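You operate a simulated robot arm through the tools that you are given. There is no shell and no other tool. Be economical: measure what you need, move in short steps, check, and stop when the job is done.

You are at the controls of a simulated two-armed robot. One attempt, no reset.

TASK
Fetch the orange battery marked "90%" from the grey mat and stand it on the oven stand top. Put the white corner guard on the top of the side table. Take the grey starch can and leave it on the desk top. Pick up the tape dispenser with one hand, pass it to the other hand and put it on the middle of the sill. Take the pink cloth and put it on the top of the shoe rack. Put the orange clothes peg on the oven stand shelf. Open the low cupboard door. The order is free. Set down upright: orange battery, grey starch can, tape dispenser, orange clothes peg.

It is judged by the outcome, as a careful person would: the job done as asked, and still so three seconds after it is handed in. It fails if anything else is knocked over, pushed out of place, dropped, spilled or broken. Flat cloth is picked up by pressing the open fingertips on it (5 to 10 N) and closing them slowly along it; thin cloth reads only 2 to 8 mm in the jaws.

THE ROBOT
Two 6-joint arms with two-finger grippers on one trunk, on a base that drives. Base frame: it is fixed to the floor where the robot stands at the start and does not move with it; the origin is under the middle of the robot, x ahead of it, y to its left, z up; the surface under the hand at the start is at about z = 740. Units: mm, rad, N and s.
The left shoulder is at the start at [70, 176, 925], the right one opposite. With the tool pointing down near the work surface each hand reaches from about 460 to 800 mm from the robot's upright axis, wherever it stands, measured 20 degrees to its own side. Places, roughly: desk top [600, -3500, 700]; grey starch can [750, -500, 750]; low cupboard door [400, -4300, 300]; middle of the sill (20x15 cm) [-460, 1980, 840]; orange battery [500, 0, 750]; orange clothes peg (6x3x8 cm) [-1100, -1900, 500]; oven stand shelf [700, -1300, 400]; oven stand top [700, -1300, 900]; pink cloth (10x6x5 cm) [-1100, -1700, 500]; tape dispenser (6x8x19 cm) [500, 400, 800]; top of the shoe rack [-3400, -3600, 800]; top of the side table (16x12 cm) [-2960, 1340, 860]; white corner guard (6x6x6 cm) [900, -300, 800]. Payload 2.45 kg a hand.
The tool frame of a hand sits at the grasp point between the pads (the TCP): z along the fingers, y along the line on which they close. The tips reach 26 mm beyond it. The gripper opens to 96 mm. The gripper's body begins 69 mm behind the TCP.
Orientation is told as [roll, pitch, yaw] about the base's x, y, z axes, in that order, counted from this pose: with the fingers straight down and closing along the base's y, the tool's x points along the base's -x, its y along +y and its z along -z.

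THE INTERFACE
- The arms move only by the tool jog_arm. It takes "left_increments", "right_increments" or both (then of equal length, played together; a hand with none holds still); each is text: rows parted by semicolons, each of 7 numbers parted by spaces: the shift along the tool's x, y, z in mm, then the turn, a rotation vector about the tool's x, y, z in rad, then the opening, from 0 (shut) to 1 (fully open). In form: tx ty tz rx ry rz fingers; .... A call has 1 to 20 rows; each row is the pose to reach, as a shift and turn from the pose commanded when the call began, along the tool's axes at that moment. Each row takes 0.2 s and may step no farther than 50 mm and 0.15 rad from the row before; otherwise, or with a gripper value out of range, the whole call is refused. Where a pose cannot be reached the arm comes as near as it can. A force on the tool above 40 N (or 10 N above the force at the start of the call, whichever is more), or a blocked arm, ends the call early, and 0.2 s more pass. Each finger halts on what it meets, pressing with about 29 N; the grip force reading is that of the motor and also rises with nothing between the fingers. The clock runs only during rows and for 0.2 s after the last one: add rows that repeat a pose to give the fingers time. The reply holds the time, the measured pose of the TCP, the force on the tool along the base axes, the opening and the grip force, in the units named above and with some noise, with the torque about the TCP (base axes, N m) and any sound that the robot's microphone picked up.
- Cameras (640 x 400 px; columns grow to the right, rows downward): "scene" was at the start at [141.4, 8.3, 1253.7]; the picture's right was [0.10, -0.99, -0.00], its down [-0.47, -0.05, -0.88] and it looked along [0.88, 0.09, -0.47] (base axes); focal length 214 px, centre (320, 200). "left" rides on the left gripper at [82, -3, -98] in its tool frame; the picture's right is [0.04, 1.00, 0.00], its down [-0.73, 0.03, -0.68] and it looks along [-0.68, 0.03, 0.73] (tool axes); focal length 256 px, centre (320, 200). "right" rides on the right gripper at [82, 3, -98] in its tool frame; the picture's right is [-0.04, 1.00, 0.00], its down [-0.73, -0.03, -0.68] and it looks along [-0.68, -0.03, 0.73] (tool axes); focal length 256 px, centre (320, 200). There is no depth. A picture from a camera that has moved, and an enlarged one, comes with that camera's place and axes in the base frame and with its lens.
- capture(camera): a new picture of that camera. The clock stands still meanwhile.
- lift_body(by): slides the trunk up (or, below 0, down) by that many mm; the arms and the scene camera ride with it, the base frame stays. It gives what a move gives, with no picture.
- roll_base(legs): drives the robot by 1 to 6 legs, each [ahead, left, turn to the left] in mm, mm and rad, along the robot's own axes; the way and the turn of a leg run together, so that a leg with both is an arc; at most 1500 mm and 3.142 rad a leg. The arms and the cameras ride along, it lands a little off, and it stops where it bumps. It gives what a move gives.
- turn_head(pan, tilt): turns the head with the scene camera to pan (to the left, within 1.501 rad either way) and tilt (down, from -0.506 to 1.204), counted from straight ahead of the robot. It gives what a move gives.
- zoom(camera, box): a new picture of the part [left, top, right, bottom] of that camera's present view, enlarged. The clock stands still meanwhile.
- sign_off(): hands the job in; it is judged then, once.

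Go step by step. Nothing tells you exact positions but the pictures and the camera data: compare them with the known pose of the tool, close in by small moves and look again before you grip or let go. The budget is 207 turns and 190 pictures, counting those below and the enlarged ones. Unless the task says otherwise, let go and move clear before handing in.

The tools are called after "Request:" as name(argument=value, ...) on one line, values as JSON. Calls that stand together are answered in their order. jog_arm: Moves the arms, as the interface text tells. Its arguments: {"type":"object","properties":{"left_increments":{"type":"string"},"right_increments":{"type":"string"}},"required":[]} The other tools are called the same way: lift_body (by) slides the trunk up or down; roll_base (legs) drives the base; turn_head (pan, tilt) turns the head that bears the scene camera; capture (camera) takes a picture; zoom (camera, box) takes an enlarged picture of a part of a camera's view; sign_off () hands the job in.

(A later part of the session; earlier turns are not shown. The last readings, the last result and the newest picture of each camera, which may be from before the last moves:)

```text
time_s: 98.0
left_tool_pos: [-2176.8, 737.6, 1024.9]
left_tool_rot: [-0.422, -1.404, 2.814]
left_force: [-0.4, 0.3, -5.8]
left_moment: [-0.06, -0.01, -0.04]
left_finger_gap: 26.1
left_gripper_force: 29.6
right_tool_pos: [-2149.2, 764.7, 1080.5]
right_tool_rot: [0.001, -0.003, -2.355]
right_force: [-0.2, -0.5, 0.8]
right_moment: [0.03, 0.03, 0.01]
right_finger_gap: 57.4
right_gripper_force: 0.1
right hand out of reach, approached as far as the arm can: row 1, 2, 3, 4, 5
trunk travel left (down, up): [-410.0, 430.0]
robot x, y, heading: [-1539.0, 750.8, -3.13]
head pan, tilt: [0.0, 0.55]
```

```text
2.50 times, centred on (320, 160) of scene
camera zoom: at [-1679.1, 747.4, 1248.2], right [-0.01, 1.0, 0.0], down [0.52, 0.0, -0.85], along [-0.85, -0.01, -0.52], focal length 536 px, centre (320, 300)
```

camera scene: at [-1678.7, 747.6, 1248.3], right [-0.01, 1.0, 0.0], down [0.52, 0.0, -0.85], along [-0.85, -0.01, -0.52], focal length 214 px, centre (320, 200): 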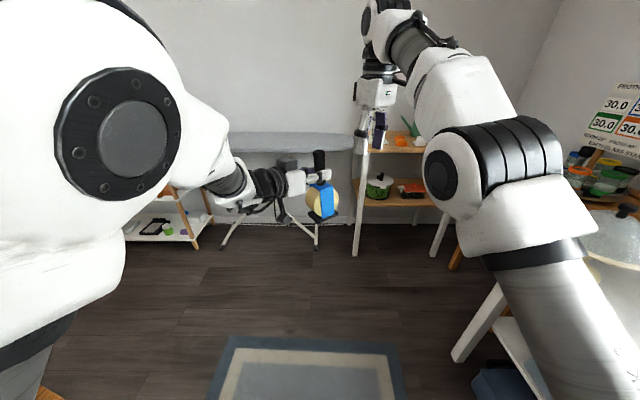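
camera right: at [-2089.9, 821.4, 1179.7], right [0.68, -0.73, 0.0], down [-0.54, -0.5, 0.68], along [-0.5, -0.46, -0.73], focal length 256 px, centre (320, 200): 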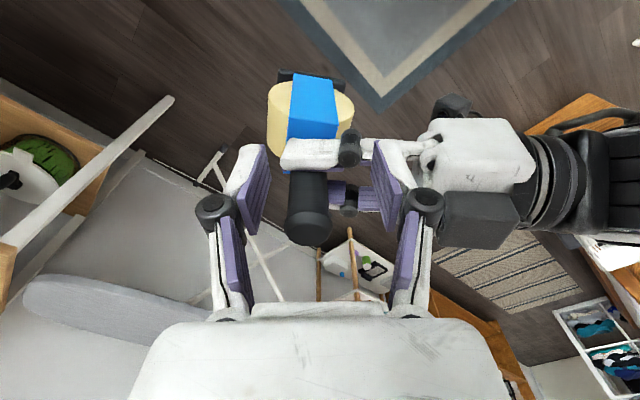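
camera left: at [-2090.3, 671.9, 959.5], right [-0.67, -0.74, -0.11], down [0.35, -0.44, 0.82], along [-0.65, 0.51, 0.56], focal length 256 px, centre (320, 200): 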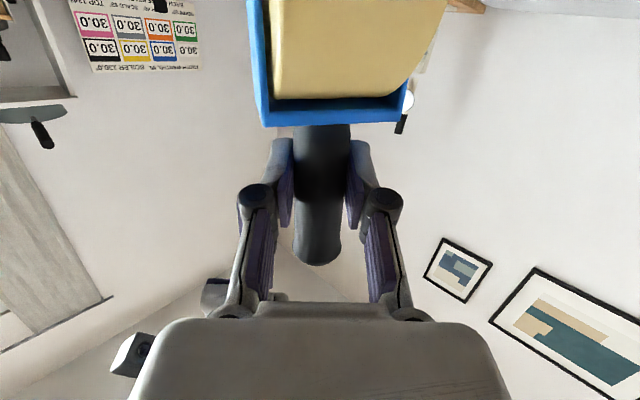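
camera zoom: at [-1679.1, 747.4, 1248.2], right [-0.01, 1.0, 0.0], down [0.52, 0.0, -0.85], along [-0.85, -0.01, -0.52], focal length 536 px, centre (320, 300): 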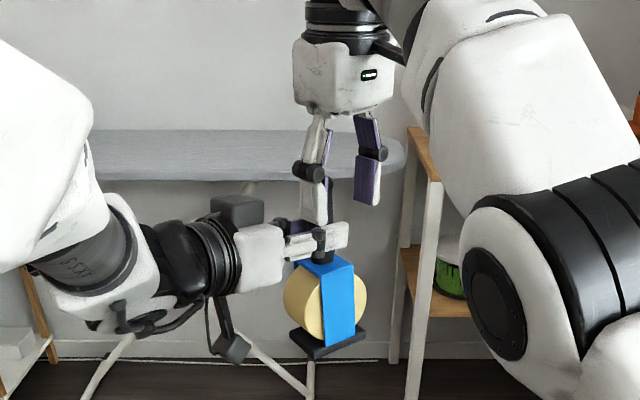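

Right arm ran out of height reach; tilting the right hand forward lowers its wrist. I tilt 0.5 rad while moving on to the handle.

Request:
jog_arm(right_increments="-2 -3 0 0 -0.125 0 0.6; -6 -6 0 0 -0.25 0 0.6; -12 -6 0 0 -0.375 0 0.6; -20 -6 0 0 -0.5 0 0.6; -30 -6 0 0 -0.5 0 0.6; -40 -6 1 0 -0.5 0 0.6; -44 -6 2 0 -0.5 0 0.6; -44 -6 2 0 -0.5 0 0.6")

Request:
capture(camera="right")

Request:
zoom(camera="scene", box=[240, 80, 400, 240])

Request:
capture(camera="left")

```text
time_s: 99.8
left_tool_pos: [-2176.3, 739.7, 1024.1]
left_tool_rot: [-0.419, -1.405, 2.811]
left_force: [0.1, -0.4, -5.1]
left_moment: [-0.04, -0.05, 0.0]
left_finger_gap: 26.0
left_gripper_force: 28.5
right_tool_pos: [-2184.0, 741.3, 1080.6]
right_tool_rot: [0.004, -0.501, -2.359]
right_force: [-0.5, 0.2, -0.1]
right_moment: [0.0, 0.0, 0.03]
right_finger_gap: 57.6
right_gripper_force: 0.1
trunk travel left (down, up): [-410.0, 430.0]
robot x, y, heading: [-1541.2, 750.5, -3.136]
head pan, tilt: [0.0, 0.55]
```

```text
125 pictures are left
camera right: at [-2099.0, 823.0, 1127.8], right [0.68, -0.73, 0.02], down [-0.25, -0.2, 0.95], along [-0.69, -0.65, -0.32], focal length 256 px, centre (320, 200)
```

right: 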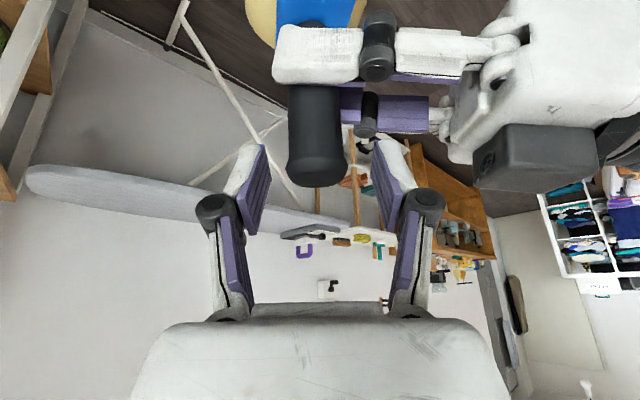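

```text
2.50 times, centred on (320, 160) of scene
camera zoom: at [-1679.0, 747.6, 1248.2], right [-0.01, 1.0, 0.0], down [0.52, 0.0, -0.85], along [-0.85, -0.01, -0.52], focal length 536 px, centre (320, 300)
```

zoom: 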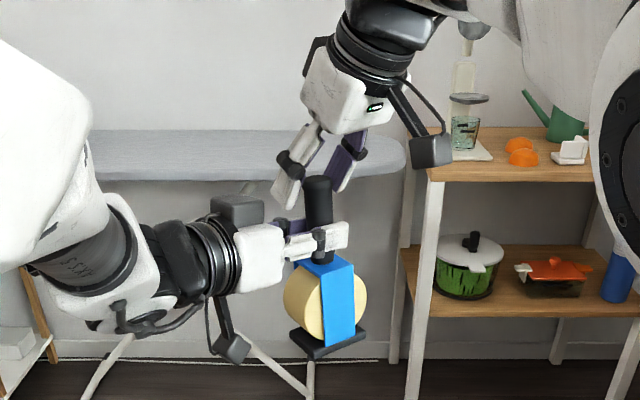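

```text
123 pictures are left
camera left: at [-2090.2, 672.1, 959.5], right [-0.67, -0.74, -0.11], down [0.35, -0.44, 0.82], along [-0.65, 0.51, 0.56], focal length 256 px, centre (320, 200)
```

left: 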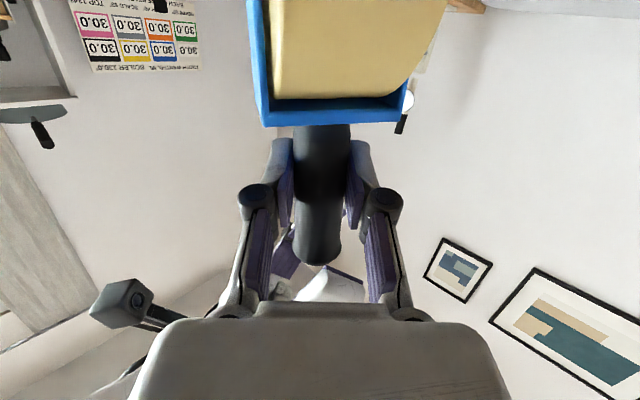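

Very good: handle is centred between the right fingers, only a bit shallow. Lower 14 mm, then close the right gripper.

Request:
jog_arm(right_increments="3 0 6 0 0 0 0.6; 5 1 12.3 0 0 0 0.6; 5 1 12.3 0 0 0 0.45; 5 1 12.3 0 0 0 0.3; 5 1 12.3 0 0 0 0.2; 5 1 12.3 0 0 0 0; 5 1 12.3 0 0 0 0")

Request:
capture(camera="right")

```text
time_s: 101.4
left_tool_pos: [-2175.4, 739.3, 1025.3]
left_tool_rot: [-0.42, -1.405, 2.813]
left_force: [1.5, 0.9, 2.9]
left_moment: [-0.51, -0.49, -0.1]
left_finger_gap: 26.2
left_gripper_force: 29.3
right_tool_pos: [-2185.6, 742.7, 1069.1]
right_tool_rot: [0.01, -0.504, -2.366]
right_force: [-2.6, -1.0, -3.5]
right_moment: [0.4, 0.66, 0.12]
right_finger_gap: 26.4
right_gripper_force: 29.3
trunk travel left (down, up): [-410.0, 430.0]
robot x, y, heading: [-1539.2, 753.2, -3.137]
head pan, tilt: [0.0, 0.55]
```

```text
122 pictures are left
camera right: at [-2100.3, 824.4, 1115.6], right [0.68, -0.73, 0.03], down [-0.25, -0.19, 0.95], along [-0.69, -0.65, -0.31], focal length 256 px, centre (320, 200)
```

right: 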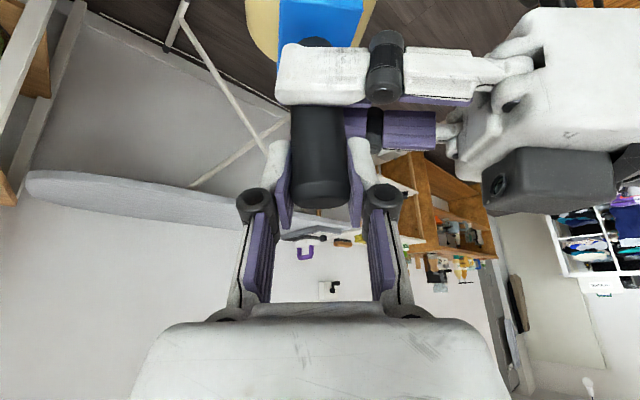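

Both hands hold the handle now. Open the left hand and withdraw it straight back.

Request:
jog_arm(left_increments="0 0 0 0 0 0 0.3; 0 0 0 0 0 0 0.5; 0 0 0 0 0 0 0.65; 0 0 0 0 0 0 0.65; 0 0 -15 0 0 0 0.65; 0 0 -30 0 0 0 0.65; 0 0 -50 0 0 0 0.65; 0 0 -70 0 0 0 0.65; 0 0 -90 0 0 0 0.65")

Request:
capture(camera="scene")

Request:
capture(camera="right")

```text
time_s: 103.4
left_tool_pos: [-2109.4, 678.5, 1037.2]
left_tool_rot: [-0.39, -1.405, 2.783]
left_force: [0.1, 0.0, 0.2]
left_moment: [0.02, 0.04, 0.01]
left_finger_gap: 62.4
left_gripper_force: 0.1
right_tool_pos: [-2186.3, 742.4, 1069.4]
right_tool_rot: [0.012, -0.503, -2.365]
right_force: [-0.8, 0.0, 0.6]
right_moment: [-0.03, 0.05, -0.01]
right_finger_gap: 26.2
right_gripper_force: 29.0
trunk travel left (down, up): [-410.0, 430.0]
robot x, y, heading: [-1540.3, 748.6, -3.133]
head pan, tilt: [0.0, 0.55]
```

```text
121 pictures are left
camera scene: at [-1678.4, 746.9, 1248.3], right [-0.01, 1.0, 0.0], down [0.52, 0.0, -0.85], along [-0.85, -0.01, -0.52], focal length 214 px, centre (320, 200)
```

scene: 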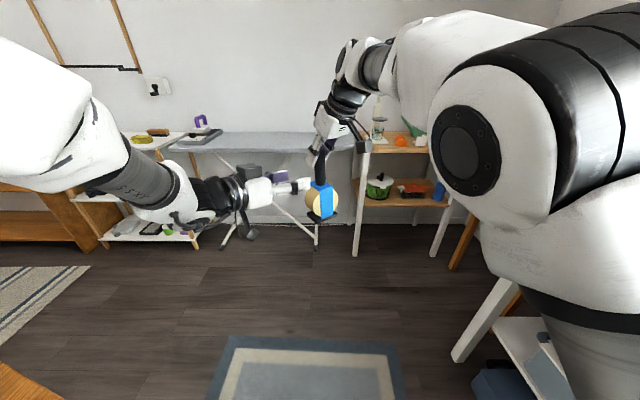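

```text
120 pictures are left
camera right: at [-2099.8, 823.8, 1115.9], right [0.68, -0.73, 0.03], down [-0.25, -0.19, 0.95], along [-0.69, -0.65, -0.31], focal length 256 px, centre (320, 200)
```

right: 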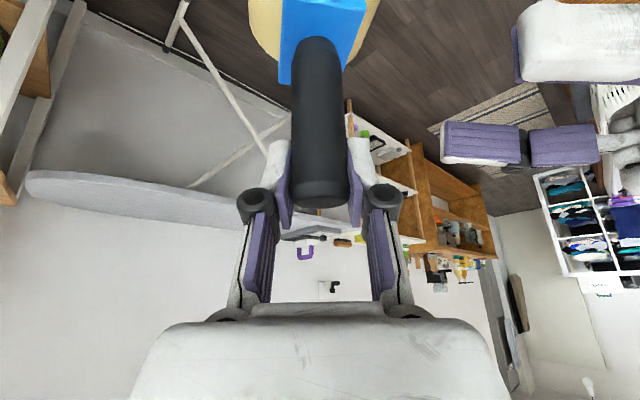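

Handover done: the right hand alone holds the dispenser (bottom ≈174 mm below its TCP along the handle). I back along the room, then turn to face the window sill.

Request:
roll_base(legs=[[-900, 0, 0], [0, 0, -1.57]])

Request:
turn_head(pan=0, tilt=0.4)

Request:
capture(camera="scene")

```text
time_s: 111.9
left_tool_pos: [-712.3, 1323.7, 1037.6]
left_tool_rot: [-0.392, -1.403, 1.217]
left_force: [0.6, -0.3, -1.0]
left_moment: [0.01, -0.01, -0.02]
left_finger_gap: 62.3
left_gripper_force: 0.1
right_tool_pos: [-649.9, 1400.1, 1069.1]
right_tool_rot: [0.013, -0.504, 2.349]
right_force: [0.3, 0.8, 1.3]
right_moment: [0.04, 0.06, -0.02]
right_finger_gap: 26.2
right_gripper_force: 28.7
trunk travel left (down, up): [-410.0, 430.0]
robot x, y, heading: [-644.1, 749.1, 1.583]
head pan, tilt: [0.0, 0.55]
```

```text
time_s: 112.6
left_tool_pos: [-711.6, 1324.1, 1037.5]
left_tool_rot: [-0.393, -1.403, 1.218]
left_force: [-0.2, -0.3, 0.6]
left_moment: [-0.01, -0.01, 0.03]
left_finger_gap: 62.4
left_gripper_force: 0.0
right_tool_pos: [-648.8, 1400.2, 1070.2]
right_tool_rot: [0.014, -0.507, 2.347]
right_force: [-0.7, -0.4, -0.8]
right_moment: [0.04, 0.05, 0.02]
right_finger_gap: 26.4
right_gripper_force: 28.7
trunk travel left (down, up): [-410.0, 430.0]
robot x, y, heading: [-642.3, 755.5, 1.581]
head pan, tilt: [0.0, 0.4]
```

```text
119 pictures are left
camera scene: at [-641.2, 895.3, 1261.9], right [1.0, 0.01, 0.0], down [0.0, -0.39, -0.92], along [-0.01, 0.92, -0.39], focal length 214 px, centre (320, 200)
```

scene: 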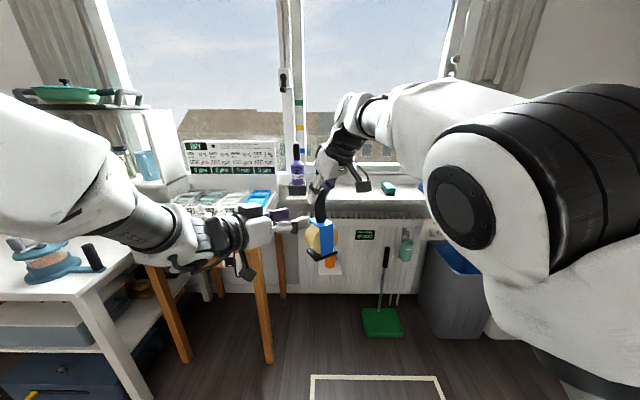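

The sill's middle should be right of the purple bottle, left of the green item. I move the left hand out of the way and drive nearer.

Request:
jog_arm(left_increments="0 10 -14 0 0 0 0.3; 0 20 -28 0 0 0 0.3; 0 30 -42 0 0 0 0.3; 0 40 -55 0 0 0 0.3; 0 50 -68 0 0 0 0.3; 0 60 -80 0 0 0 0.3")

Request:
roll_base(legs=[[250, -130, 0]])

Request:
capture(camera="scene")

Request:
capture(camera="right")

```text
time_s: 114.0
left_tool_pos: [-811.9, 1306.3, 1044.8]
left_tool_rot: [-0.393, -1.403, 1.22]
left_force: [0.0, -0.3, 0.9]
left_moment: [-0.03, 0.03, 0.05]
left_finger_gap: 28.8
left_gripper_force: 0.2
right_tool_pos: [-649.8, 1400.1, 1069.5]
right_tool_rot: [0.012, -0.506, 2.347]
right_force: [0.4, -0.1, 0.1]
right_moment: [0.02, 0.08, -0.02]
right_finger_gap: 26.2
right_gripper_force: 28.7
trunk travel left (down, up): [-410.0, 430.0]
robot x, y, heading: [-641.6, 750.5, 1.579]
head pan, tilt: [0.0, 0.4]
```

```text
time_s: 116.0
left_tool_pos: [-679.8, 1559.7, 1045.6]
left_tool_rot: [-0.394, -1.403, 1.216]
left_force: [0.7, 0.2, 0.0]
left_moment: [0.01, -0.02, -0.01]
left_finger_gap: 28.8
left_gripper_force: 0.0
right_tool_pos: [-517.8, 1652.9, 1068.9]
right_tool_rot: [0.016, -0.506, 2.344]
right_force: [0.5, 0.7, -5.9]
right_moment: [0.01, 0.06, -0.01]
right_finger_gap: 26.1
right_gripper_force: 29.1
trunk travel left (down, up): [-410.0, 430.0]
robot x, y, heading: [-510.4, 1003.2, 1.577]
head pan, tilt: [0.0, 0.4]
```

```text
118 pictures are left
camera scene: at [-512.0, 1147.9, 1261.8], right [1.0, 0.01, 0.0], down [0.0, -0.39, -0.92], along [-0.01, 0.92, -0.39], focal length 214 px, centre (320, 200)
```

scene: 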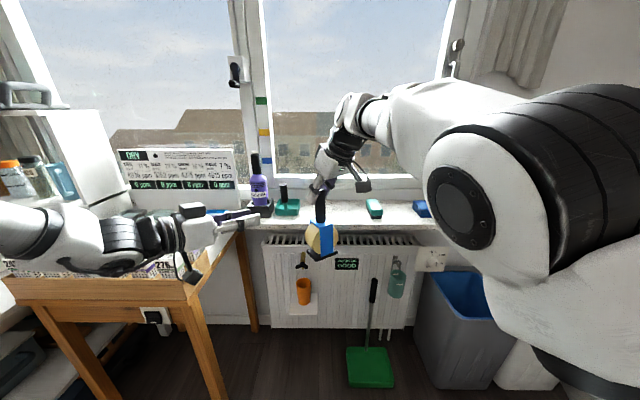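

```text
117 pictures are left
camera right: at [-437.4, 1567.3, 1115.5], right [-0.73, -0.68, 0.03], down [-0.19, 0.25, 0.95], along [-0.65, 0.69, -0.31], focal length 256 px, centre (320, 200)
```

right: 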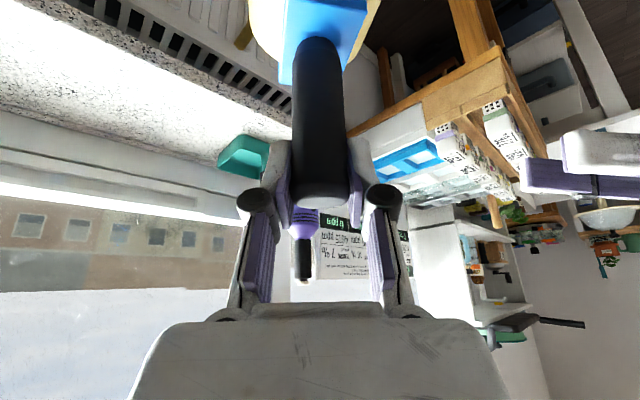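

The spot between the two green items at x≈−460 is free; sill front edge y≈1870. Tuck the left hand back and up, then drive 200 mm ahead.

Request:
jog_arm(left_increments="-10 0 -17 0 0 0 0.3; -20 0 -34 0 0 0 0.3; -30 0 -51 0 0 0 0.3; -40 0 -68 0 0 0 0.3; -50 0 -85 0 0 0 0.3; -60 0 -100 0 0 0 0.3")

Request:
roll_base(legs=[[200, 0, 0]])

Request:
jog_arm(right_increments="0 0 0 0 -0.075 0 0; 0 0 0 0 -0.147 0 0; 0 0 0 0 -0.147 0 0")

Request:
capture(camera="scene")

Request:
zoom(camera="scene", box=[260, 150, 420, 290])

```text
time_s: 117.4
left_tool_pos: [-728.5, 1579.6, 1067.7]
left_tool_rot: [-0.394, -1.405, 1.219]
left_force: [0.2, -0.2, 0.0]
left_moment: [0.03, -0.01, -0.02]
left_finger_gap: 28.9
left_gripper_force: 0.0
left hand out of reach, approached as far as the arm can: row 1, 2, 3, 4, 5, 6
right_tool_pos: [-519.6, 1654.3, 1070.6]
right_tool_rot: [0.014, -0.506, 2.347]
right_force: [-0.3, -0.8, -5.2]
right_moment: [0.07, 0.04, 0.03]
right_finger_gap: 26.2
right_gripper_force: 28.7
trunk travel left (down, up): [-410.0, 430.0]
robot x, y, heading: [-511.6, 1002.7, 1.577]
head pan, tilt: [0.0, 0.4]
```

```text
time_s: 119.0
left_tool_pos: [-729.6, 1779.3, 1066.2]
left_tool_rot: [-0.396, -1.405, 1.217]
left_force: [-0.6, 0.6, 0.7]
left_moment: [0.02, -0.01, 0.0]
left_finger_gap: 28.8
left_gripper_force: 0.0
right_tool_pos: [-519.9, 1852.3, 1070.9]
right_tool_rot: [0.015, -0.507, 2.345]
right_force: [0.8, 1.3, -4.9]
right_moment: [0.01, 0.06, 0.01]
right_finger_gap: 26.1
right_gripper_force: 29.0
trunk travel left (down, up): [-410.0, 430.0]
robot x, y, heading: [-510.6, 1203.2, 1.577]
head pan, tilt: [0.0, 0.4]
```

```text
time_s: 119.8
left_tool_pos: [-729.2, 1778.7, 1067.0]
left_tool_rot: [-0.393, -1.404, 1.217]
left_force: [0.3, -0.4, -0.7]
left_moment: [0.01, 0.0, 0.0]
left_finger_gap: 28.7
left_gripper_force: 0.0
right_tool_pos: [-520.2, 1851.7, 1070.2]
right_tool_rot: [0.017, -0.654, 2.342]
right_force: [0.2, 0.1, -4.4]
right_moment: [-0.05, -0.06, 0.04]
right_finger_gap: 26.2
right_gripper_force: 29.1
trunk travel left (down, up): [-410.0, 430.0]
robot x, y, heading: [-514.0, 1206.8, 1.58]
head pan, tilt: [0.0, 0.4]
```

```text
116 pictures are left
camera scene: at [-514.1, 1346.5, 1261.9], right [1.0, 0.01, 0.0], down [0.0, -0.39, -0.92], along [-0.01, 0.92, -0.39], focal length 214 px, centre (320, 200)
```

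scene: 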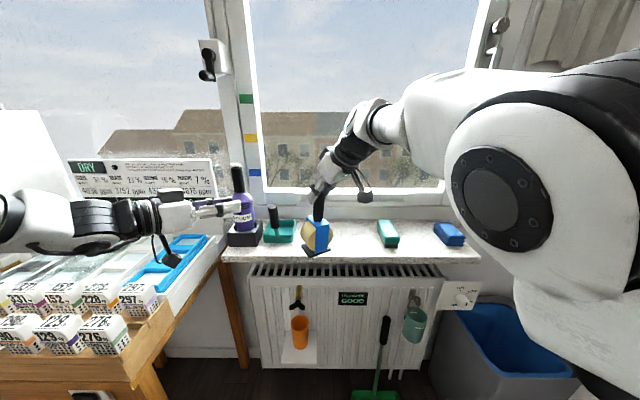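

```text
2.86 times, centred on (340, 220) of scene
camera zoom: at [-514.1, 1346.5, 1261.9], right [1.0, 0.01, 0.0], down [0.0, -0.39, -0.92], along [-0.01, 0.92, -0.39], focal length 613 px, centre (263, 143)
```

zoom: 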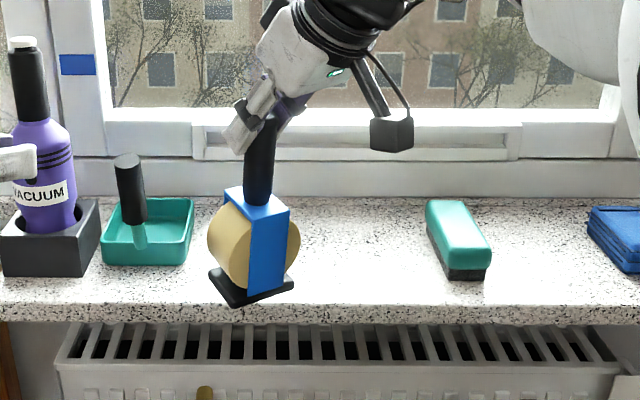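

The dispenser seems to lean about 5° toward the right in view; I undo part of the tilt and compare.

Request:
jog_arm(right_increments="0 0 0 0 0.06 0 0; 0 0 0 0 0.12 0 0; 0 0 0 0 0.12 0 0")

Request:
zoom(camera="scene", box=[280, 160, 360, 260])

Request:
capture(camera="right")

```text
time_s: 120.6
left_tool_pos: [-728.3, 1778.0, 1066.8]
left_tool_rot: [-0.394, -1.404, 1.216]
left_force: [-0.3, 0.4, -0.9]
left_moment: [-0.03, 0.02, 0.0]
left_finger_gap: 28.8
left_gripper_force: 0.1
right_tool_pos: [-520.9, 1851.8, 1069.4]
right_tool_rot: [0.012, -0.533, 2.344]
right_force: [0.8, -0.5, -5.2]
right_moment: [0.03, 0.02, 0.01]
right_finger_gap: 26.5
right_gripper_force: 29.2
trunk travel left (down, up): [-410.0, 430.0]
robot x, y, heading: [-514.4, 1204.6, 1.578]
head pan, tilt: [0.0, 0.4]
```

```text
4.00 times, centred on (320, 210) of scene
camera zoom: at [-513.9, 1346.5, 1262.0], right [1.0, 0.01, 0.0], down [0.0, -0.39, -0.92], along [-0.01, 0.92, -0.39], focal length 858 px, centre (320, 160)
```

zoom: 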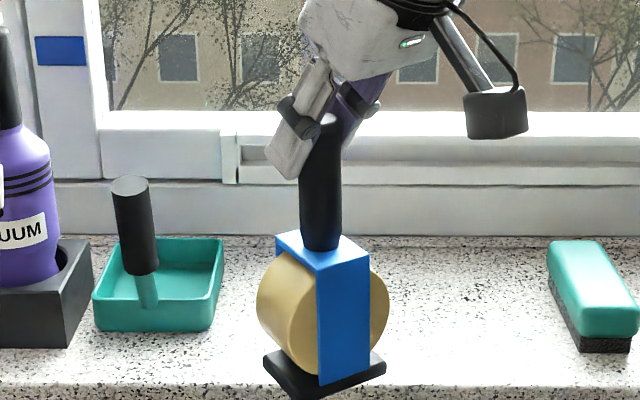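

```text
113 pictures are left
camera right: at [-437.8, 1765.0, 1113.0], right [-0.73, -0.68, 0.03], down [-0.17, 0.23, 0.96], along [-0.66, 0.7, -0.29], focal length 256 px, centre (320, 200)
```

right: 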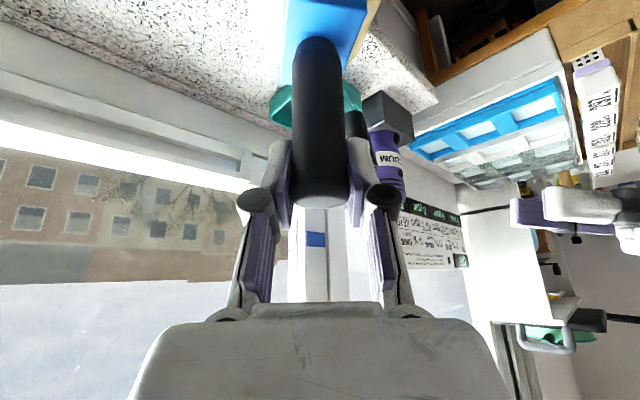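

Now it hangs upright. Move over the sill's middle, staying 50 mm above it.

Request:
jog_arm(right_increments="-10 -32 6 0 0 0 0; -20 -65 11.5 0 0 0 0; -29 -97 17 0 0 0 0; -39 -129.5 23 0 0 0 0; -39 -129.5 23 0 0 0 0")

Request:
zoom(camera="scene", box=[280, 140, 400, 260])

```text
time_s: 121.8
left_tool_pos: [-730.5, 1778.9, 1067.0]
left_tool_rot: [-0.396, -1.403, 1.219]
left_force: [-0.3, -0.5, 0.8]
left_moment: [0.03, -0.02, -0.03]
left_finger_gap: 28.7
left_gripper_force: 0.1
right_tool_pos: [-452.4, 1956.8, 1056.7]
right_tool_rot: [0.014, -0.533, 2.344]
right_force: [-0.6, -0.6, -4.7]
right_moment: [0.01, 0.01, 0.0]
right_finger_gap: 26.4
right_gripper_force: 28.4
right hand out of reach, approached as far as the arm can: row 4, 5
trunk travel left (down, up): [-410.0, 430.0]
robot x, y, heading: [-510.9, 1204.4, 1.58]
head pan, tilt: [0.0, 0.4]
```

```text
3.33 times, centred on (340, 200) of scene
camera zoom: at [-514.6, 1346.6, 1261.9], right [1.0, 0.01, 0.0], down [0.0, -0.39, -0.92], along [-0.01, 0.92, -0.39], focal length 715 px, centre (253, 200)
```

zoom: 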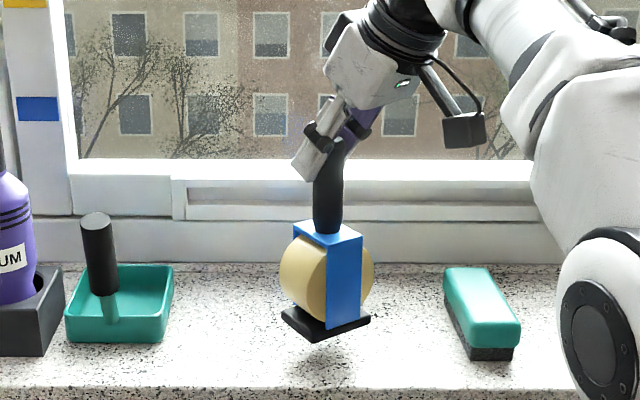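

Nearly there. Descend toward the sill while nudging to the exact middle.

Request:
jog_arm(right_increments="0 -2 11 0 0 0 0; -1 -5 22 0 0 0 0; -2 -7 32.6 0 0 0 0; -2 -7 32.6 0 0 0 0")

Request:
zoom(camera="scene", box=[280, 140, 400, 260])

```text
time_s: 122.8
left_tool_pos: [-728.9, 1778.5, 1068.0]
left_tool_rot: [-0.391, -1.404, 1.213]
left_force: [0.4, 0.1, 0.1]
left_moment: [0.01, 0.01, 0.0]
left_finger_gap: 28.9
left_gripper_force: 0.0
right_tool_pos: [-457.2, 1968.1, 1029.9]
right_tool_rot: [0.012, -0.533, 2.347]
right_force: [0.9, -1.0, -0.6]
right_moment: [0.08, 0.01, -0.01]
right_finger_gap: 26.6
right_gripper_force: 29.1
right hand out of reach, approached as far as the arm can: row 2, 3, 4
trunk travel left (down, up): [-410.0, 430.0]
robot x, y, heading: [-513.8, 1205.7, 1.577]
head pan, tilt: [0.0, 0.4]
```

```text
3.33 times, centred on (340, 200) of scene
camera zoom: at [-513.8, 1345.8, 1262.2], right [1.0, 0.01, 0.0], down [0.0, -0.39, -0.92], along [-0.01, 0.92, -0.39], focal length 715 px, centre (253, 200)
```

zoom: 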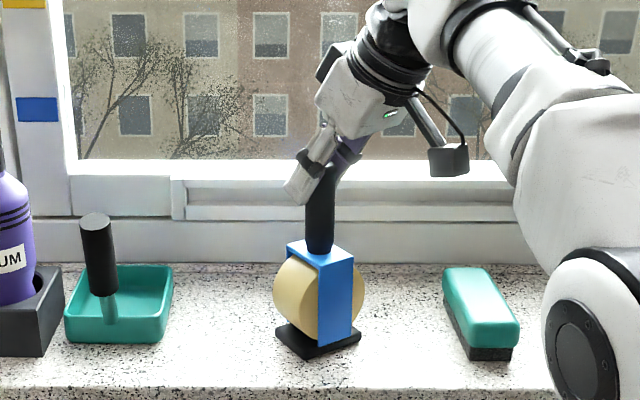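

Force suggests first contact is near. Lower in small steps.

Request:
jog_arm(right_increments="1 0 2 0 0 0 0; 2 0 4 0 0 0 0; 2 0 4 0 0 0 0")

Request:
zoom(camera="scene", box=[300, 190, 360, 250])

```text
time_s: 123.6
left_tool_pos: [-729.1, 1776.0, 1068.9]
left_tool_rot: [-0.385, -1.407, 1.203]
left_force: [0.8, -0.1, 0.7]
left_moment: [0.01, 0.02, 0.06]
left_finger_gap: 28.6
left_gripper_force: 0.0
right_tool_pos: [-456.6, 1965.9, 1029.0]
right_tool_rot: [0.01, -0.539, 2.345]
right_force: [4.8, 3.0, 22.6]
right_moment: [0.5, 0.17, -0.06]
right_finger_gap: 26.6
right_gripper_force: 29.1
trunk travel left (down, up): [-410.0, 430.0]
robot x, y, heading: [-511.9, 1203.8, 1.577]
head pan, tilt: [0.0, 0.4]
```

```text
6.67 times, centred on (330, 220) of scene
camera zoom: at [-513.1, 1343.1, 1262.7], right [1.0, 0.01, 0.0], down [0.0, -0.39, -0.92], along [-0.01, 0.92, -0.39], focal length 1430 px, centre (253, 67)
```

zoom: 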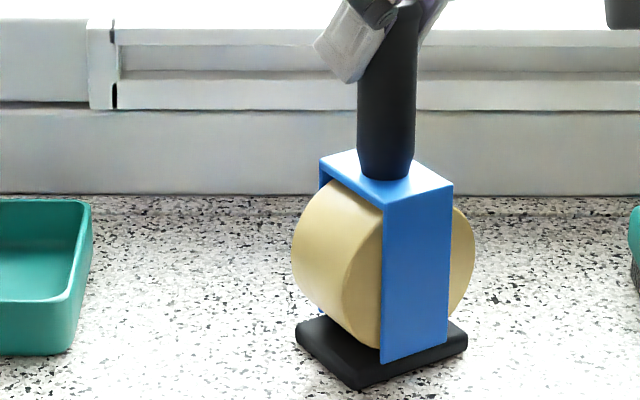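

It touches at the far edge first; I rotate it slightly to seat the base flat.

Request:
jog_arm(right_increments="-1 0 -2 0.012 -0.014 -0.007 0; -1 0 -2 0.024 -0.028 -0.014 0; 0 0 0 0.024 -0.028 -0.014 0; 0 0 0 0.024 -0.028 -0.014 0")

```text
time_s: 124.6
left_tool_pos: [-728.5, 1774.4, 1068.7]
left_tool_rot: [-0.38, -1.406, 1.202]
left_force: [1.0, 0.6, -0.1]
left_moment: [0.05, 0.03, -0.01]
left_finger_gap: 28.5
left_gripper_force: 0.1
right_tool_pos: [-458.8, 1965.4, 1026.9]
right_tool_rot: [-0.023, -0.565, 2.363]
right_force: [7.5, -3.9, 20.9]
right_moment: [-0.62, -0.09, 0.15]
right_finger_gap: 26.3
right_gripper_force: 29.1
trunk travel left (down, up): [-410.0, 430.0]
robot x, y, heading: [-514.9, 1205.0, 1.58]
head pan, tilt: [0.0, 0.4]
```

Now it's slightly over; go back half, then release.

Request:
jog_arm(right_increments="-0.5 0 -1 -0.012 0.014 0.007 0; -0.5 0 -1 -0.012 0.014 0.007 0")

```text
time_s: 125.2
left_tool_pos: [-729.2, 1775.8, 1068.8]
left_tool_rot: [-0.383, -1.406, 1.207]
left_force: [1.0, 0.3, -1.0]
left_moment: [0.0, -0.01, 0.0]
left_finger_gap: 28.8
left_gripper_force: 0.2
right_tool_pos: [-457.1, 1966.5, 1026.5]
right_tool_rot: [-0.003, -0.55, 2.354]
right_force: [3.6, 0.5, 18.8]
right_moment: [0.23, 0.32, -0.02]
right_finger_gap: 26.3
right_gripper_force: 28.7
trunk travel left (down, up): [-410.0, 430.0]
robot x, y, heading: [-512.4, 1205.2, 1.581]
head pan, tilt: [0.0, 0.4]
```

Request:
jog_arm(right_increments="0 0 -1 0 0 0 0.15; 0 0 -1 0 0 0 0.35; 0 0 -1 0 0 0 0.55; 0 0 -1 0 0 0 0.6; 0 0 -25 0 0 0 0.6; 0 0 -55 0 0 0 0.6; 0 0 -85 0 0 0 0.6")

Request:
capture(camera="scene")

```text
time_s: 126.8
left_tool_pos: [-729.6, 1776.1, 1068.5]
left_tool_rot: [-0.389, -1.405, 1.211]
left_force: [0.2, 0.0, 0.3]
left_moment: [-0.02, 0.01, 0.02]
left_finger_gap: 28.4
left_gripper_force: 0.0
right_tool_pos: [-426.6, 1934.5, 1098.5]
right_tool_rot: [-0.003, -0.548, 2.353]
right_force: [0.6, 0.2, 0.2]
right_moment: [-0.01, -0.01, -0.01]
right_finger_gap: 57.8
right_gripper_force: 0.1
trunk travel left (down, up): [-410.0, 430.0]
robot x, y, heading: [-512.6, 1205.8, 1.575]
head pan, tilt: [0.0, 0.4]
```

```text
109 pictures are left
camera scene: at [-513.6, 1345.1, 1262.1], right [1.0, 0.01, 0.0], down [0.0, -0.39, -0.92], along [-0.01, 0.92, -0.39], focal length 214 px, centre (320, 200)
```

scene: 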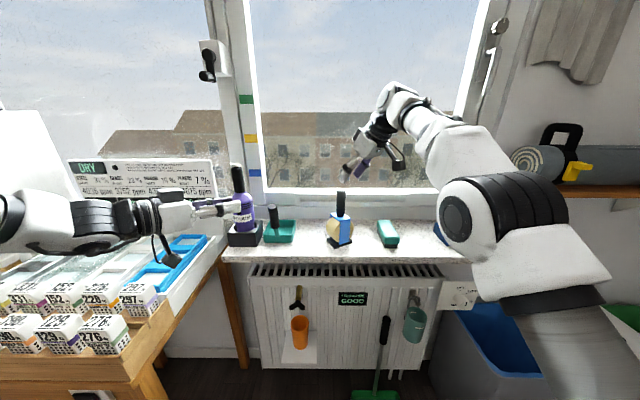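

The dispenser stands on the sill. Back away and turn toward the first desk again.

Request:
roll_base(legs=[[-500, 0, 0], [0, 0, -1.575], [300, -500, 0]])

Request:
jog_arm(left_increments="0 0 -5 0 0.14 0 0.5; 0 0 -10 0 0.28 0 0.5; 0 0 -15 0 0.42 0 0.5; 0 0 -20 0 0.56 0 0.5; 0 0 -20 0 0.7 0 0.5; 0 0 -20 0 0.84 0 0.5; 0 0 -20 0 0.98 0 0.5; 0 0 -20 0 1.12 0 0.5; 0 0 -20 0 1.26 0 0.5; 0 0 -20 0 1.40 0 0.5", right_increments="0 0 0 0 0.05 0.08 0.6; 0 0 0 0 0.11 0.16 0.6; 0 0 0 0 0.165 0.24 0.6; 0 0 0 0 0.22 0.32 0.6; 0 0 0 0 0.275 0.40 0.6; 0 0 0 0 0.33 0.48 0.6; 0 0 0 0 0.385 0.56 0.6; 0 0 0 0 0.44 0.64 0.6; 0 0 0 0 0.495 0.72 0.6; 0 0 0 0 0.55 0.78 0.6")

Request:
capture(camera="scene")

```text
time_s: 136.4
left_tool_pos: [374.8, 438.1, 1066.5]
left_tool_rot: [-0.391, -1.404, -0.342]
left_force: [-0.1, 0.1, 0.4]
left_moment: [0.0, 0.01, -0.01]
left_finger_gap: 28.6
left_gripper_force: 0.1
right_tool_pos: [537.6, 138.1, 1098.8]
right_tool_rot: [-0.004, -0.548, 0.8]
right_force: [0.1, 0.4, 0.0]
right_moment: [0.0, -0.02, 0.02]
right_finger_gap: 57.5
right_gripper_force: 0.0
trunk travel left (down, up): [-410.0, 430.0]
robot x, y, heading: [-195.8, 210.0, 0.029]
head pan, tilt: [0.0, 0.4]
```

```text
time_s: 138.6
left_tool_pos: [362.0, 451.6, 1068.6]
left_tool_rot: [-0.066, -0.013, -0.723]
left_force: [1.0, 0.0, -1.1]
left_moment: [-0.05, 0.02, 0.0]
left_finger_gap: 48.2
left_gripper_force: 0.0
left hand out of reach, approached as far as the arm can: row 1, 2, 3, 4, 5
right_tool_pos: [453.6, 116.2, 1049.2]
right_tool_rot: [0.177, 0.103, 0.061]
right_force: [0.2, -0.1, 0.7]
right_moment: [-0.02, 0.04, 0.0]
right_finger_gap: 57.7
right_gripper_force: 0.0
right hand out of reach, approached as far as the arm can: row 1, 2, 3, 4, 5, 6, 7, 8, 9, 10
trunk travel left (down, up): [-410.0, 430.0]
robot x, y, heading: [-195.6, 210.7, 0.028]
head pan, tilt: [0.0, 0.4]
```

```text
108 pictures are left
camera scene: at [-51.0, 214.5, 1261.7], right [0.03, -1.0, 0.0], down [-0.39, -0.01, -0.92], along [0.92, 0.02, -0.39], focal length 214 px, centre (320, 200)
```

scene: 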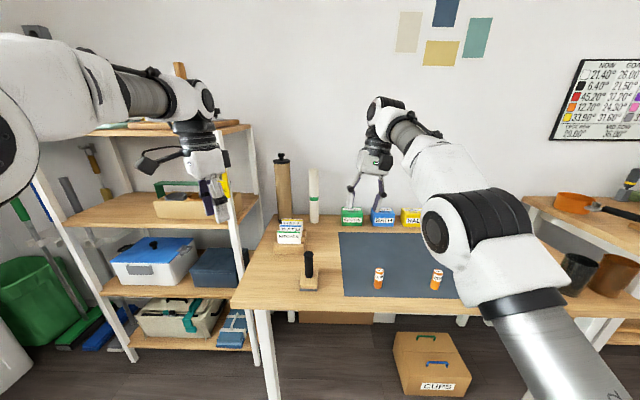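

Arms are roughly down. I straighten both hands and drive to be in reach of the 90% battery.

Request:
roll_base(legs=[[135, -310, -0.028]])

Request:
jog_arm(left_increments="0 0 0 -0.013 0 -0.144 0.6; 0 0 0 -0.026 0 -0.288 0.6; 0 0 0 -0.04 0 -0.432 0.6; 0 0 0 -0.053 0 -0.576 0.6; 0 0 0 -0.066 0 -0.72 0.6; 0 0 0 -0.066 0 -0.72 0.6", right_increments="10 -20 10 0.035 -0.02 0.012 0.6; 20 -40 10 0.07 -0.04 0.024 0.6; 30 -60 10 0.105 -0.06 0.036 0.6; 40 -80 10 0.14 -0.08 0.048 0.6; 40 -100 10 0.177 -0.103 0.061 0.6; 40 -120 10 0.177 -0.103 0.061 0.6")

Request:
capture(camera="left")

```text
time_s: 140.8
left_tool_pos: [505.5, 131.1, 1070.0]
left_tool_rot: [-0.063, -0.017, -0.754]
left_force: [0.4, -0.4, -0.1]
left_moment: [0.03, -0.01, 0.01]
left_finger_gap: 47.9
left_gripper_force: 0.0
right_tool_pos: [588.0, -207.3, 1049.3]
right_tool_rot: [0.179, 0.099, 0.034]
right_force: [0.8, -0.2, 0.1]
right_moment: [0.01, 0.02, 0.01]
right_finger_gap: 57.4
right_gripper_force: 0.1
trunk travel left (down, up): [-410.0, 430.0]
robot x, y, heading: [-61.1, -92.8, -0.001]
head pan, tilt: [0.0, 0.4]
```

```text
time_s: 142.2
left_tool_pos: [504.7, 131.2, 1070.9]
left_tool_rot: [0.004, 0.007, -0.033]
left_force: [0.0, -0.2, -0.3]
left_moment: [-0.02, -0.02, 0.02]
left_finger_gap: 57.8
left_gripper_force: 0.0
right_tool_pos: [549.5, -324.9, 1022.2]
right_tool_rot: [-0.002, 0.003, -0.035]
right_force: [0.1, -1.1, 0.6]
right_moment: [0.01, -0.01, 0.01]
right_finger_gap: 57.5
right_gripper_force: 0.1
trunk travel left (down, up): [-410.0, 430.0]
robot x, y, heading: [-55.8, -89.5, -0.001]
head pan, tilt: [0.0, 0.4]
```

```text
107 pictures are left
camera left: at [423.1, 131.7, 1170.0], right [-0.01, 1.0, 0.0], down [0.74, 0.0, 0.67], along [0.67, 0.01, -0.74], focal length 256 px, centre (320, 200)
```

left: 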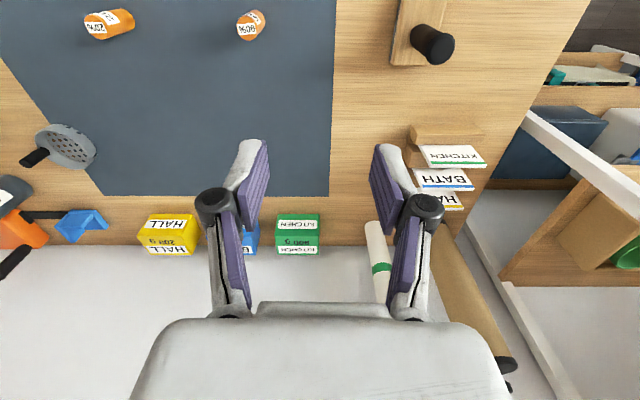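

Battery 90% is at about [477, 47]. Move above it.

Request:
jog_arm(left_increments="6 -18 38 0 0 -0.01 0.6; 12 -36 76 0 0 -0.02 0.6; 18 -54 114 0 0 -0.033 0.6; 24 -72 152 0 0 -0.033 0.6; 25 -85 185 0 0 -0.033 0.6; 25 -85 185 0 0 -0.033 0.6")

Request:
capture(camera="left")

Request:
turn_head(pan=0.2, tilt=0.7)

Request:
capture(camera="scene")

```text
time_s: 143.6
left_tool_pos: [474.4, 49.3, 885.3]
left_tool_rot: [0.001, 0.006, -0.001]
left_force: [-0.4, -0.3, -0.1]
left_moment: [-0.03, -0.02, 0.0]
left_finger_gap: 57.6
left_gripper_force: 0.0
right_tool_pos: [549.2, -324.1, 1023.6]
right_tool_rot: [-0.004, 0.003, -0.034]
right_force: [-0.7, 0.0, -0.8]
right_moment: [-0.02, -0.01, 0.03]
right_finger_gap: 57.7
right_gripper_force: 0.1
trunk travel left (down, up): [-410.0, 430.0]
robot x, y, heading: [-57.3, -89.8, -0.001]
head pan, tilt: [0.0, 0.4]
```

```text
106 pictures are left
camera left: at [393.5, 46.9, 985.4], right [-0.04, 1.0, 0.0], down [0.74, 0.03, 0.67], along [0.67, 0.03, -0.74], focal length 256 px, centre (320, 200)
```

left: 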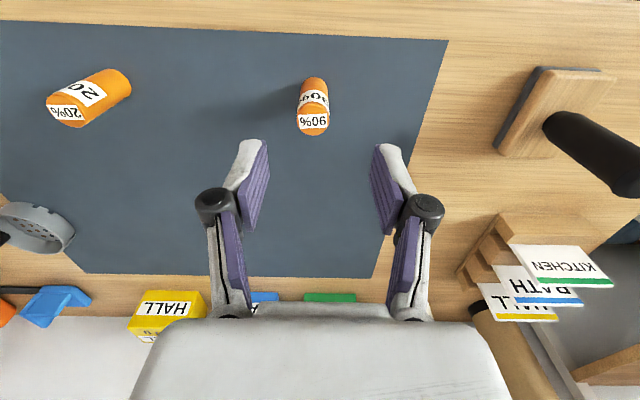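

```text
time_s: 144.4
left_tool_pos: [476.1, 48.7, 885.0]
left_tool_rot: [0.002, 0.007, -0.001]
left_force: [-0.5, 0.6, 0.6]
left_moment: [0.01, 0.04, 0.01]
left_finger_gap: 57.8
left_gripper_force: 0.0
right_tool_pos: [549.3, -324.9, 1024.3]
right_tool_rot: [-0.004, 0.002, -0.036]
right_force: [0.8, 0.4, -0.1]
right_moment: [0.0, -0.06, 0.02]
right_finger_gap: 57.6
right_gripper_force: 0.1
trunk travel left (down, up): [-410.0, 430.0]
robot x, y, heading: [-56.5, -91.9, -0.005]
head pan, tilt: [0.201, 0.7]
```

```text
105 pictures are left
camera scene: at [76.4, -76.5, 1235.2], right [0.2, -0.98, 0.0], down [-0.63, -0.13, -0.77], along [0.75, 0.15, -0.64], focal length 214 px, centre (320, 200)
```

scene: 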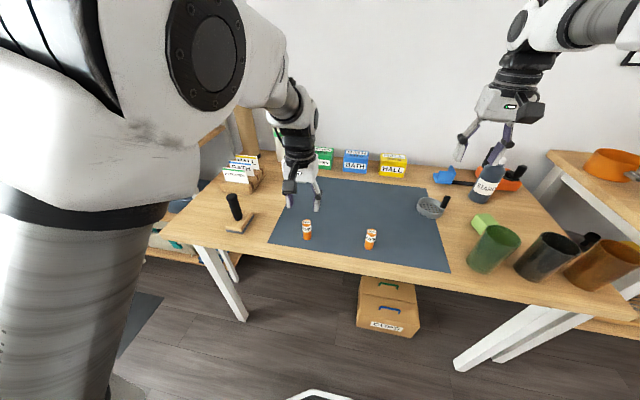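

Battery axis at [474.5, 45.5]. Descend around it.

Request:
jog_arm(left_increments="0 -2 40 0 0 0 0.6; 1 -3.5 75 0 0 0 0.6; 1 -3.5 101 0 0 0 0.6; 1 -3.5 101 0 0 0 0.6")

Request:
capture(camera="left")

```text
time_s: 145.4
left_tool_pos: [473.1, 46.9, 789.1]
left_tool_rot: [-0.014, 0.001, 0.009]
left_force: [0.8, 0.2, -0.7]
left_moment: [0.01, -0.03, 0.01]
left_finger_gap: 57.6
left_gripper_force: 0.0
right_tool_pos: [548.8, -325.4, 1023.8]
right_tool_rot: [-0.003, 0.001, -0.034]
right_force: [-0.2, 0.0, -0.4]
right_moment: [0.05, 0.01, -0.02]
right_finger_gap: 57.6
right_gripper_force: 0.0
trunk travel left (down, up): [-410.0, 430.0]
robot x, y, heading: [-58.1, -91.3, -0.005]
head pan, tilt: [0.201, 0.7]
```

```text
104 pictures are left
camera left: at [392.9, 46.3, 888.1], right [-0.05, 1.0, -0.01], down [0.73, 0.05, 0.68], along [0.68, 0.02, -0.74], focal length 256 px, centre (320, 200)
```

left: 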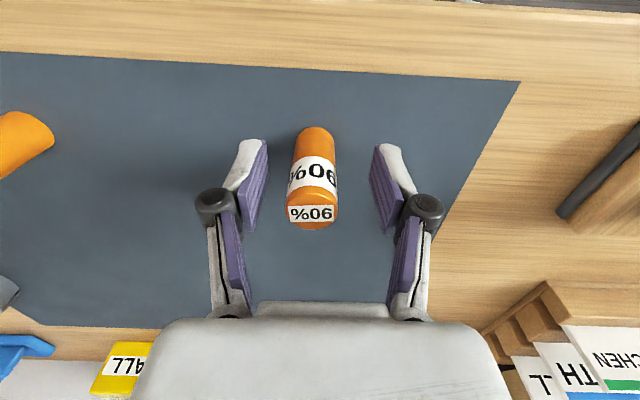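

Battery sits between the pads. Close and lift.

Request:
jog_arm(left_increments="0 -1 2 0 0 0 0.45; 0 -1 2 0 0 0 0.3; 0 -1 2 0 0 0 0.15; 0 -1 2 0 0 0 0; 0 -1 2 0 0 0 0; 0 -1 -30 0 0 0 0; 0 -1 -75 0 0 0 0; 0 -1 -120 0 0 0 0; 0 0 -160 0 0 0 0")

Request:
capture(camera="left")

Request:
capture(camera="right")

```text
time_s: 147.4
left_tool_pos: [473.0, 44.0, 945.3]
left_tool_rot: [0.002, 0.006, -0.003]
left_force: [-0.5, 0.4, -0.8]
left_moment: [0.03, -0.03, -0.02]
left_finger_gap: 23.6
left_gripper_force: 29.1
right_tool_pos: [548.3, -324.2, 1022.6]
right_tool_rot: [-0.003, 0.0, -0.037]
right_force: [-0.9, -0.4, 0.8]
right_moment: [0.0, -0.02, 0.0]
right_finger_gap: 57.4
right_gripper_force: 0.1
trunk travel left (down, up): [-410.0, 430.0]
robot x, y, heading: [-58.6, -87.8, -0.005]
head pan, tilt: [0.201, 0.7]
```

```text
103 pictures are left
camera left: at [391.8, 41.7, 1045.2], right [-0.04, 1.0, 0.0], down [0.74, 0.03, 0.67], along [0.67, 0.03, -0.74], focal length 256 px, centre (320, 200)
```

left: 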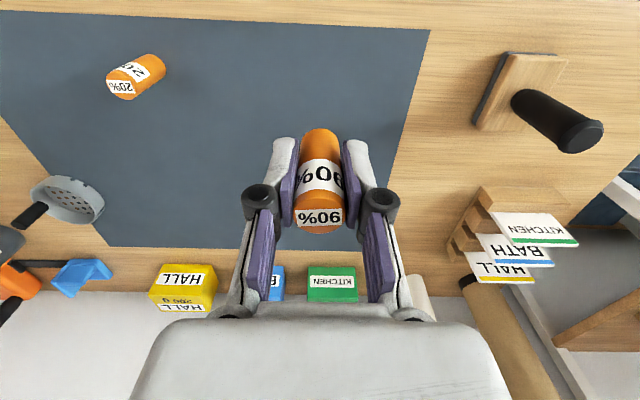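

```text
102 pictures are left
camera right: at [466.3, -318.1, 1120.8], right [0.07, 1.0, 0.0], down [0.73, -0.05, 0.68], along [0.68, -0.05, -0.73], focal length 256 px, centre (320, 200)
```

right: 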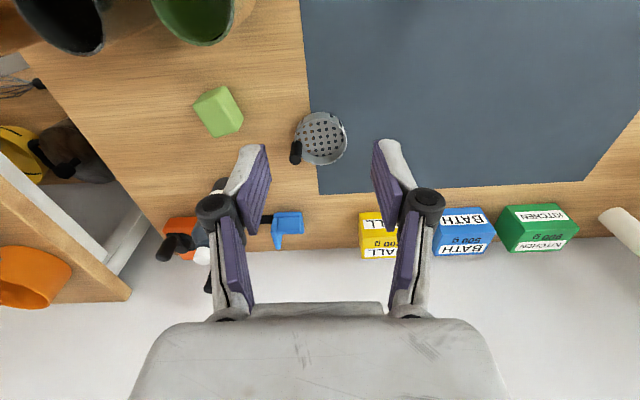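

Battery is held. Now measure the starch bottle.

Request:
turn_head(pan=-0.5, tilt=0.5)

Request:
zoom(camera="scene", box=[240, 140, 400, 240])

```text
time_s: 148.5
left_tool_pos: [474.7, 43.7, 944.4]
left_tool_rot: [0.0, 0.006, -0.002]
left_force: [0.5, 0.5, 0.2]
left_moment: [-0.03, 0.01, -0.01]
left_finger_gap: 23.3
left_gripper_force: 28.8
right_tool_pos: [549.3, -324.0, 1022.3]
right_tool_rot: [-0.004, 0.002, -0.035]
right_force: [-0.5, -0.5, 0.2]
right_moment: [0.01, 0.02, 0.0]
right_finger_gap: 57.7
right_gripper_force: 0.0
trunk travel left (down, up): [-410.0, 430.0]
robot x, y, heading: [-58.6, -95.4, -0.007]
head pan, tilt: [-0.499, 0.499]
```

```text
4.00 times, centred on (320, 190) of scene
camera zoom: at [73.0, -136.8, 1252.8], right [-0.48, -0.88, 0.0], down [-0.42, 0.23, -0.88], along [0.77, -0.42, -0.48], focal length 858 px, centre (320, 240)
```

zoom: 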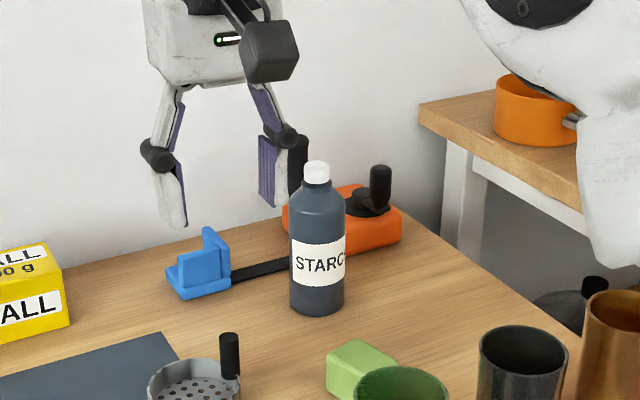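

Starch bottle: axis ≈[772, −514], 60 mm wide, cap top z≈905. Drive closer and position the right hand above.

Request:
roll_base(legs=[[150, -150, 0]])

Request:
jog_arm(right_increments="-15 -8 0 0 0 0.015 1; -30 -16 10 0 0 0.035 1; -45 -28 10 0 0 0.035 1; -60 -38 20 0 0 0.035 1; -60 -38 20 0 0 0.035 1")

Request:
capture(camera="right")

Request:
capture(camera="scene")

```text
time_s: 150.2
left_tool_pos: [623.6, -107.7, 944.9]
left_tool_rot: [0.003, 0.005, -0.003]
left_force: [0.6, -1.0, -0.4]
left_moment: [0.01, 0.0, 0.0]
left_finger_gap: 23.6
left_gripper_force: 28.9
right_tool_pos: [698.1, -476.9, 1022.4]
right_tool_rot: [-0.001, 0.001, -0.035]
right_force: [0.2, 0.9, -0.7]
right_moment: [0.02, 0.02, 0.0]
right_finger_gap: 57.5
right_gripper_force: 0.1
trunk travel left (down, up): [-410.0, 430.0]
robot x, y, heading: [91.6, -246.2, -0.005]
head pan, tilt: [-0.499, 0.499]
```

```text
time_s: 151.3
left_tool_pos: [623.5, -107.2, 945.1]
left_tool_rot: [0.001, 0.007, -0.002]
left_force: [0.4, -0.5, 0.1]
left_moment: [-0.03, -0.03, -0.02]
left_finger_gap: 23.4
left_gripper_force: 29.5
right_tool_pos: [755.6, -516.1, 1003.1]
right_tool_rot: [-0.005, 0.003, -0.07]
right_force: [0.5, 1.0, -0.5]
right_moment: [-0.01, 0.01, -0.01]
right_finger_gap: 95.8
right_gripper_force: 0.1
trunk travel left (down, up): [-410.0, 430.0]
robot x, y, heading: [93.5, -240.7, -0.004]
head pan, tilt: [-0.499, 0.499]
```

```text
100 pictures are left
camera right: at [674.9, -506.4, 1101.8], right [0.11, 0.99, 0.0], down [0.73, -0.08, 0.68], along [0.67, -0.08, -0.73], focal length 256 px, centre (320, 200)
```

right: 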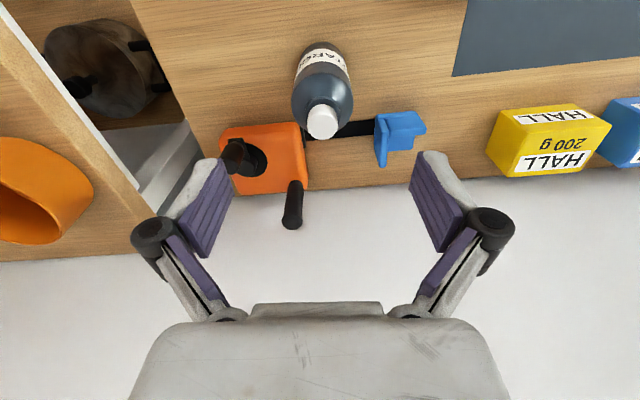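

```text
99 pictures are left
camera scene: at [221.4, -287.6, 1253.0], right [-0.48, -0.88, 0.0], down [-0.42, 0.23, -0.88], along [0.77, -0.42, -0.48], focal length 214 px, centre (320, 200)
```

scene: 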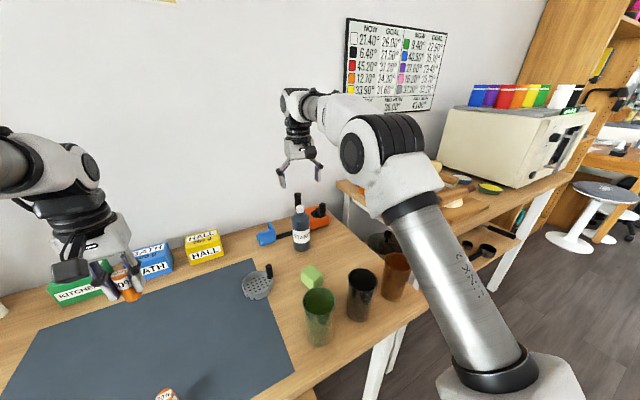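

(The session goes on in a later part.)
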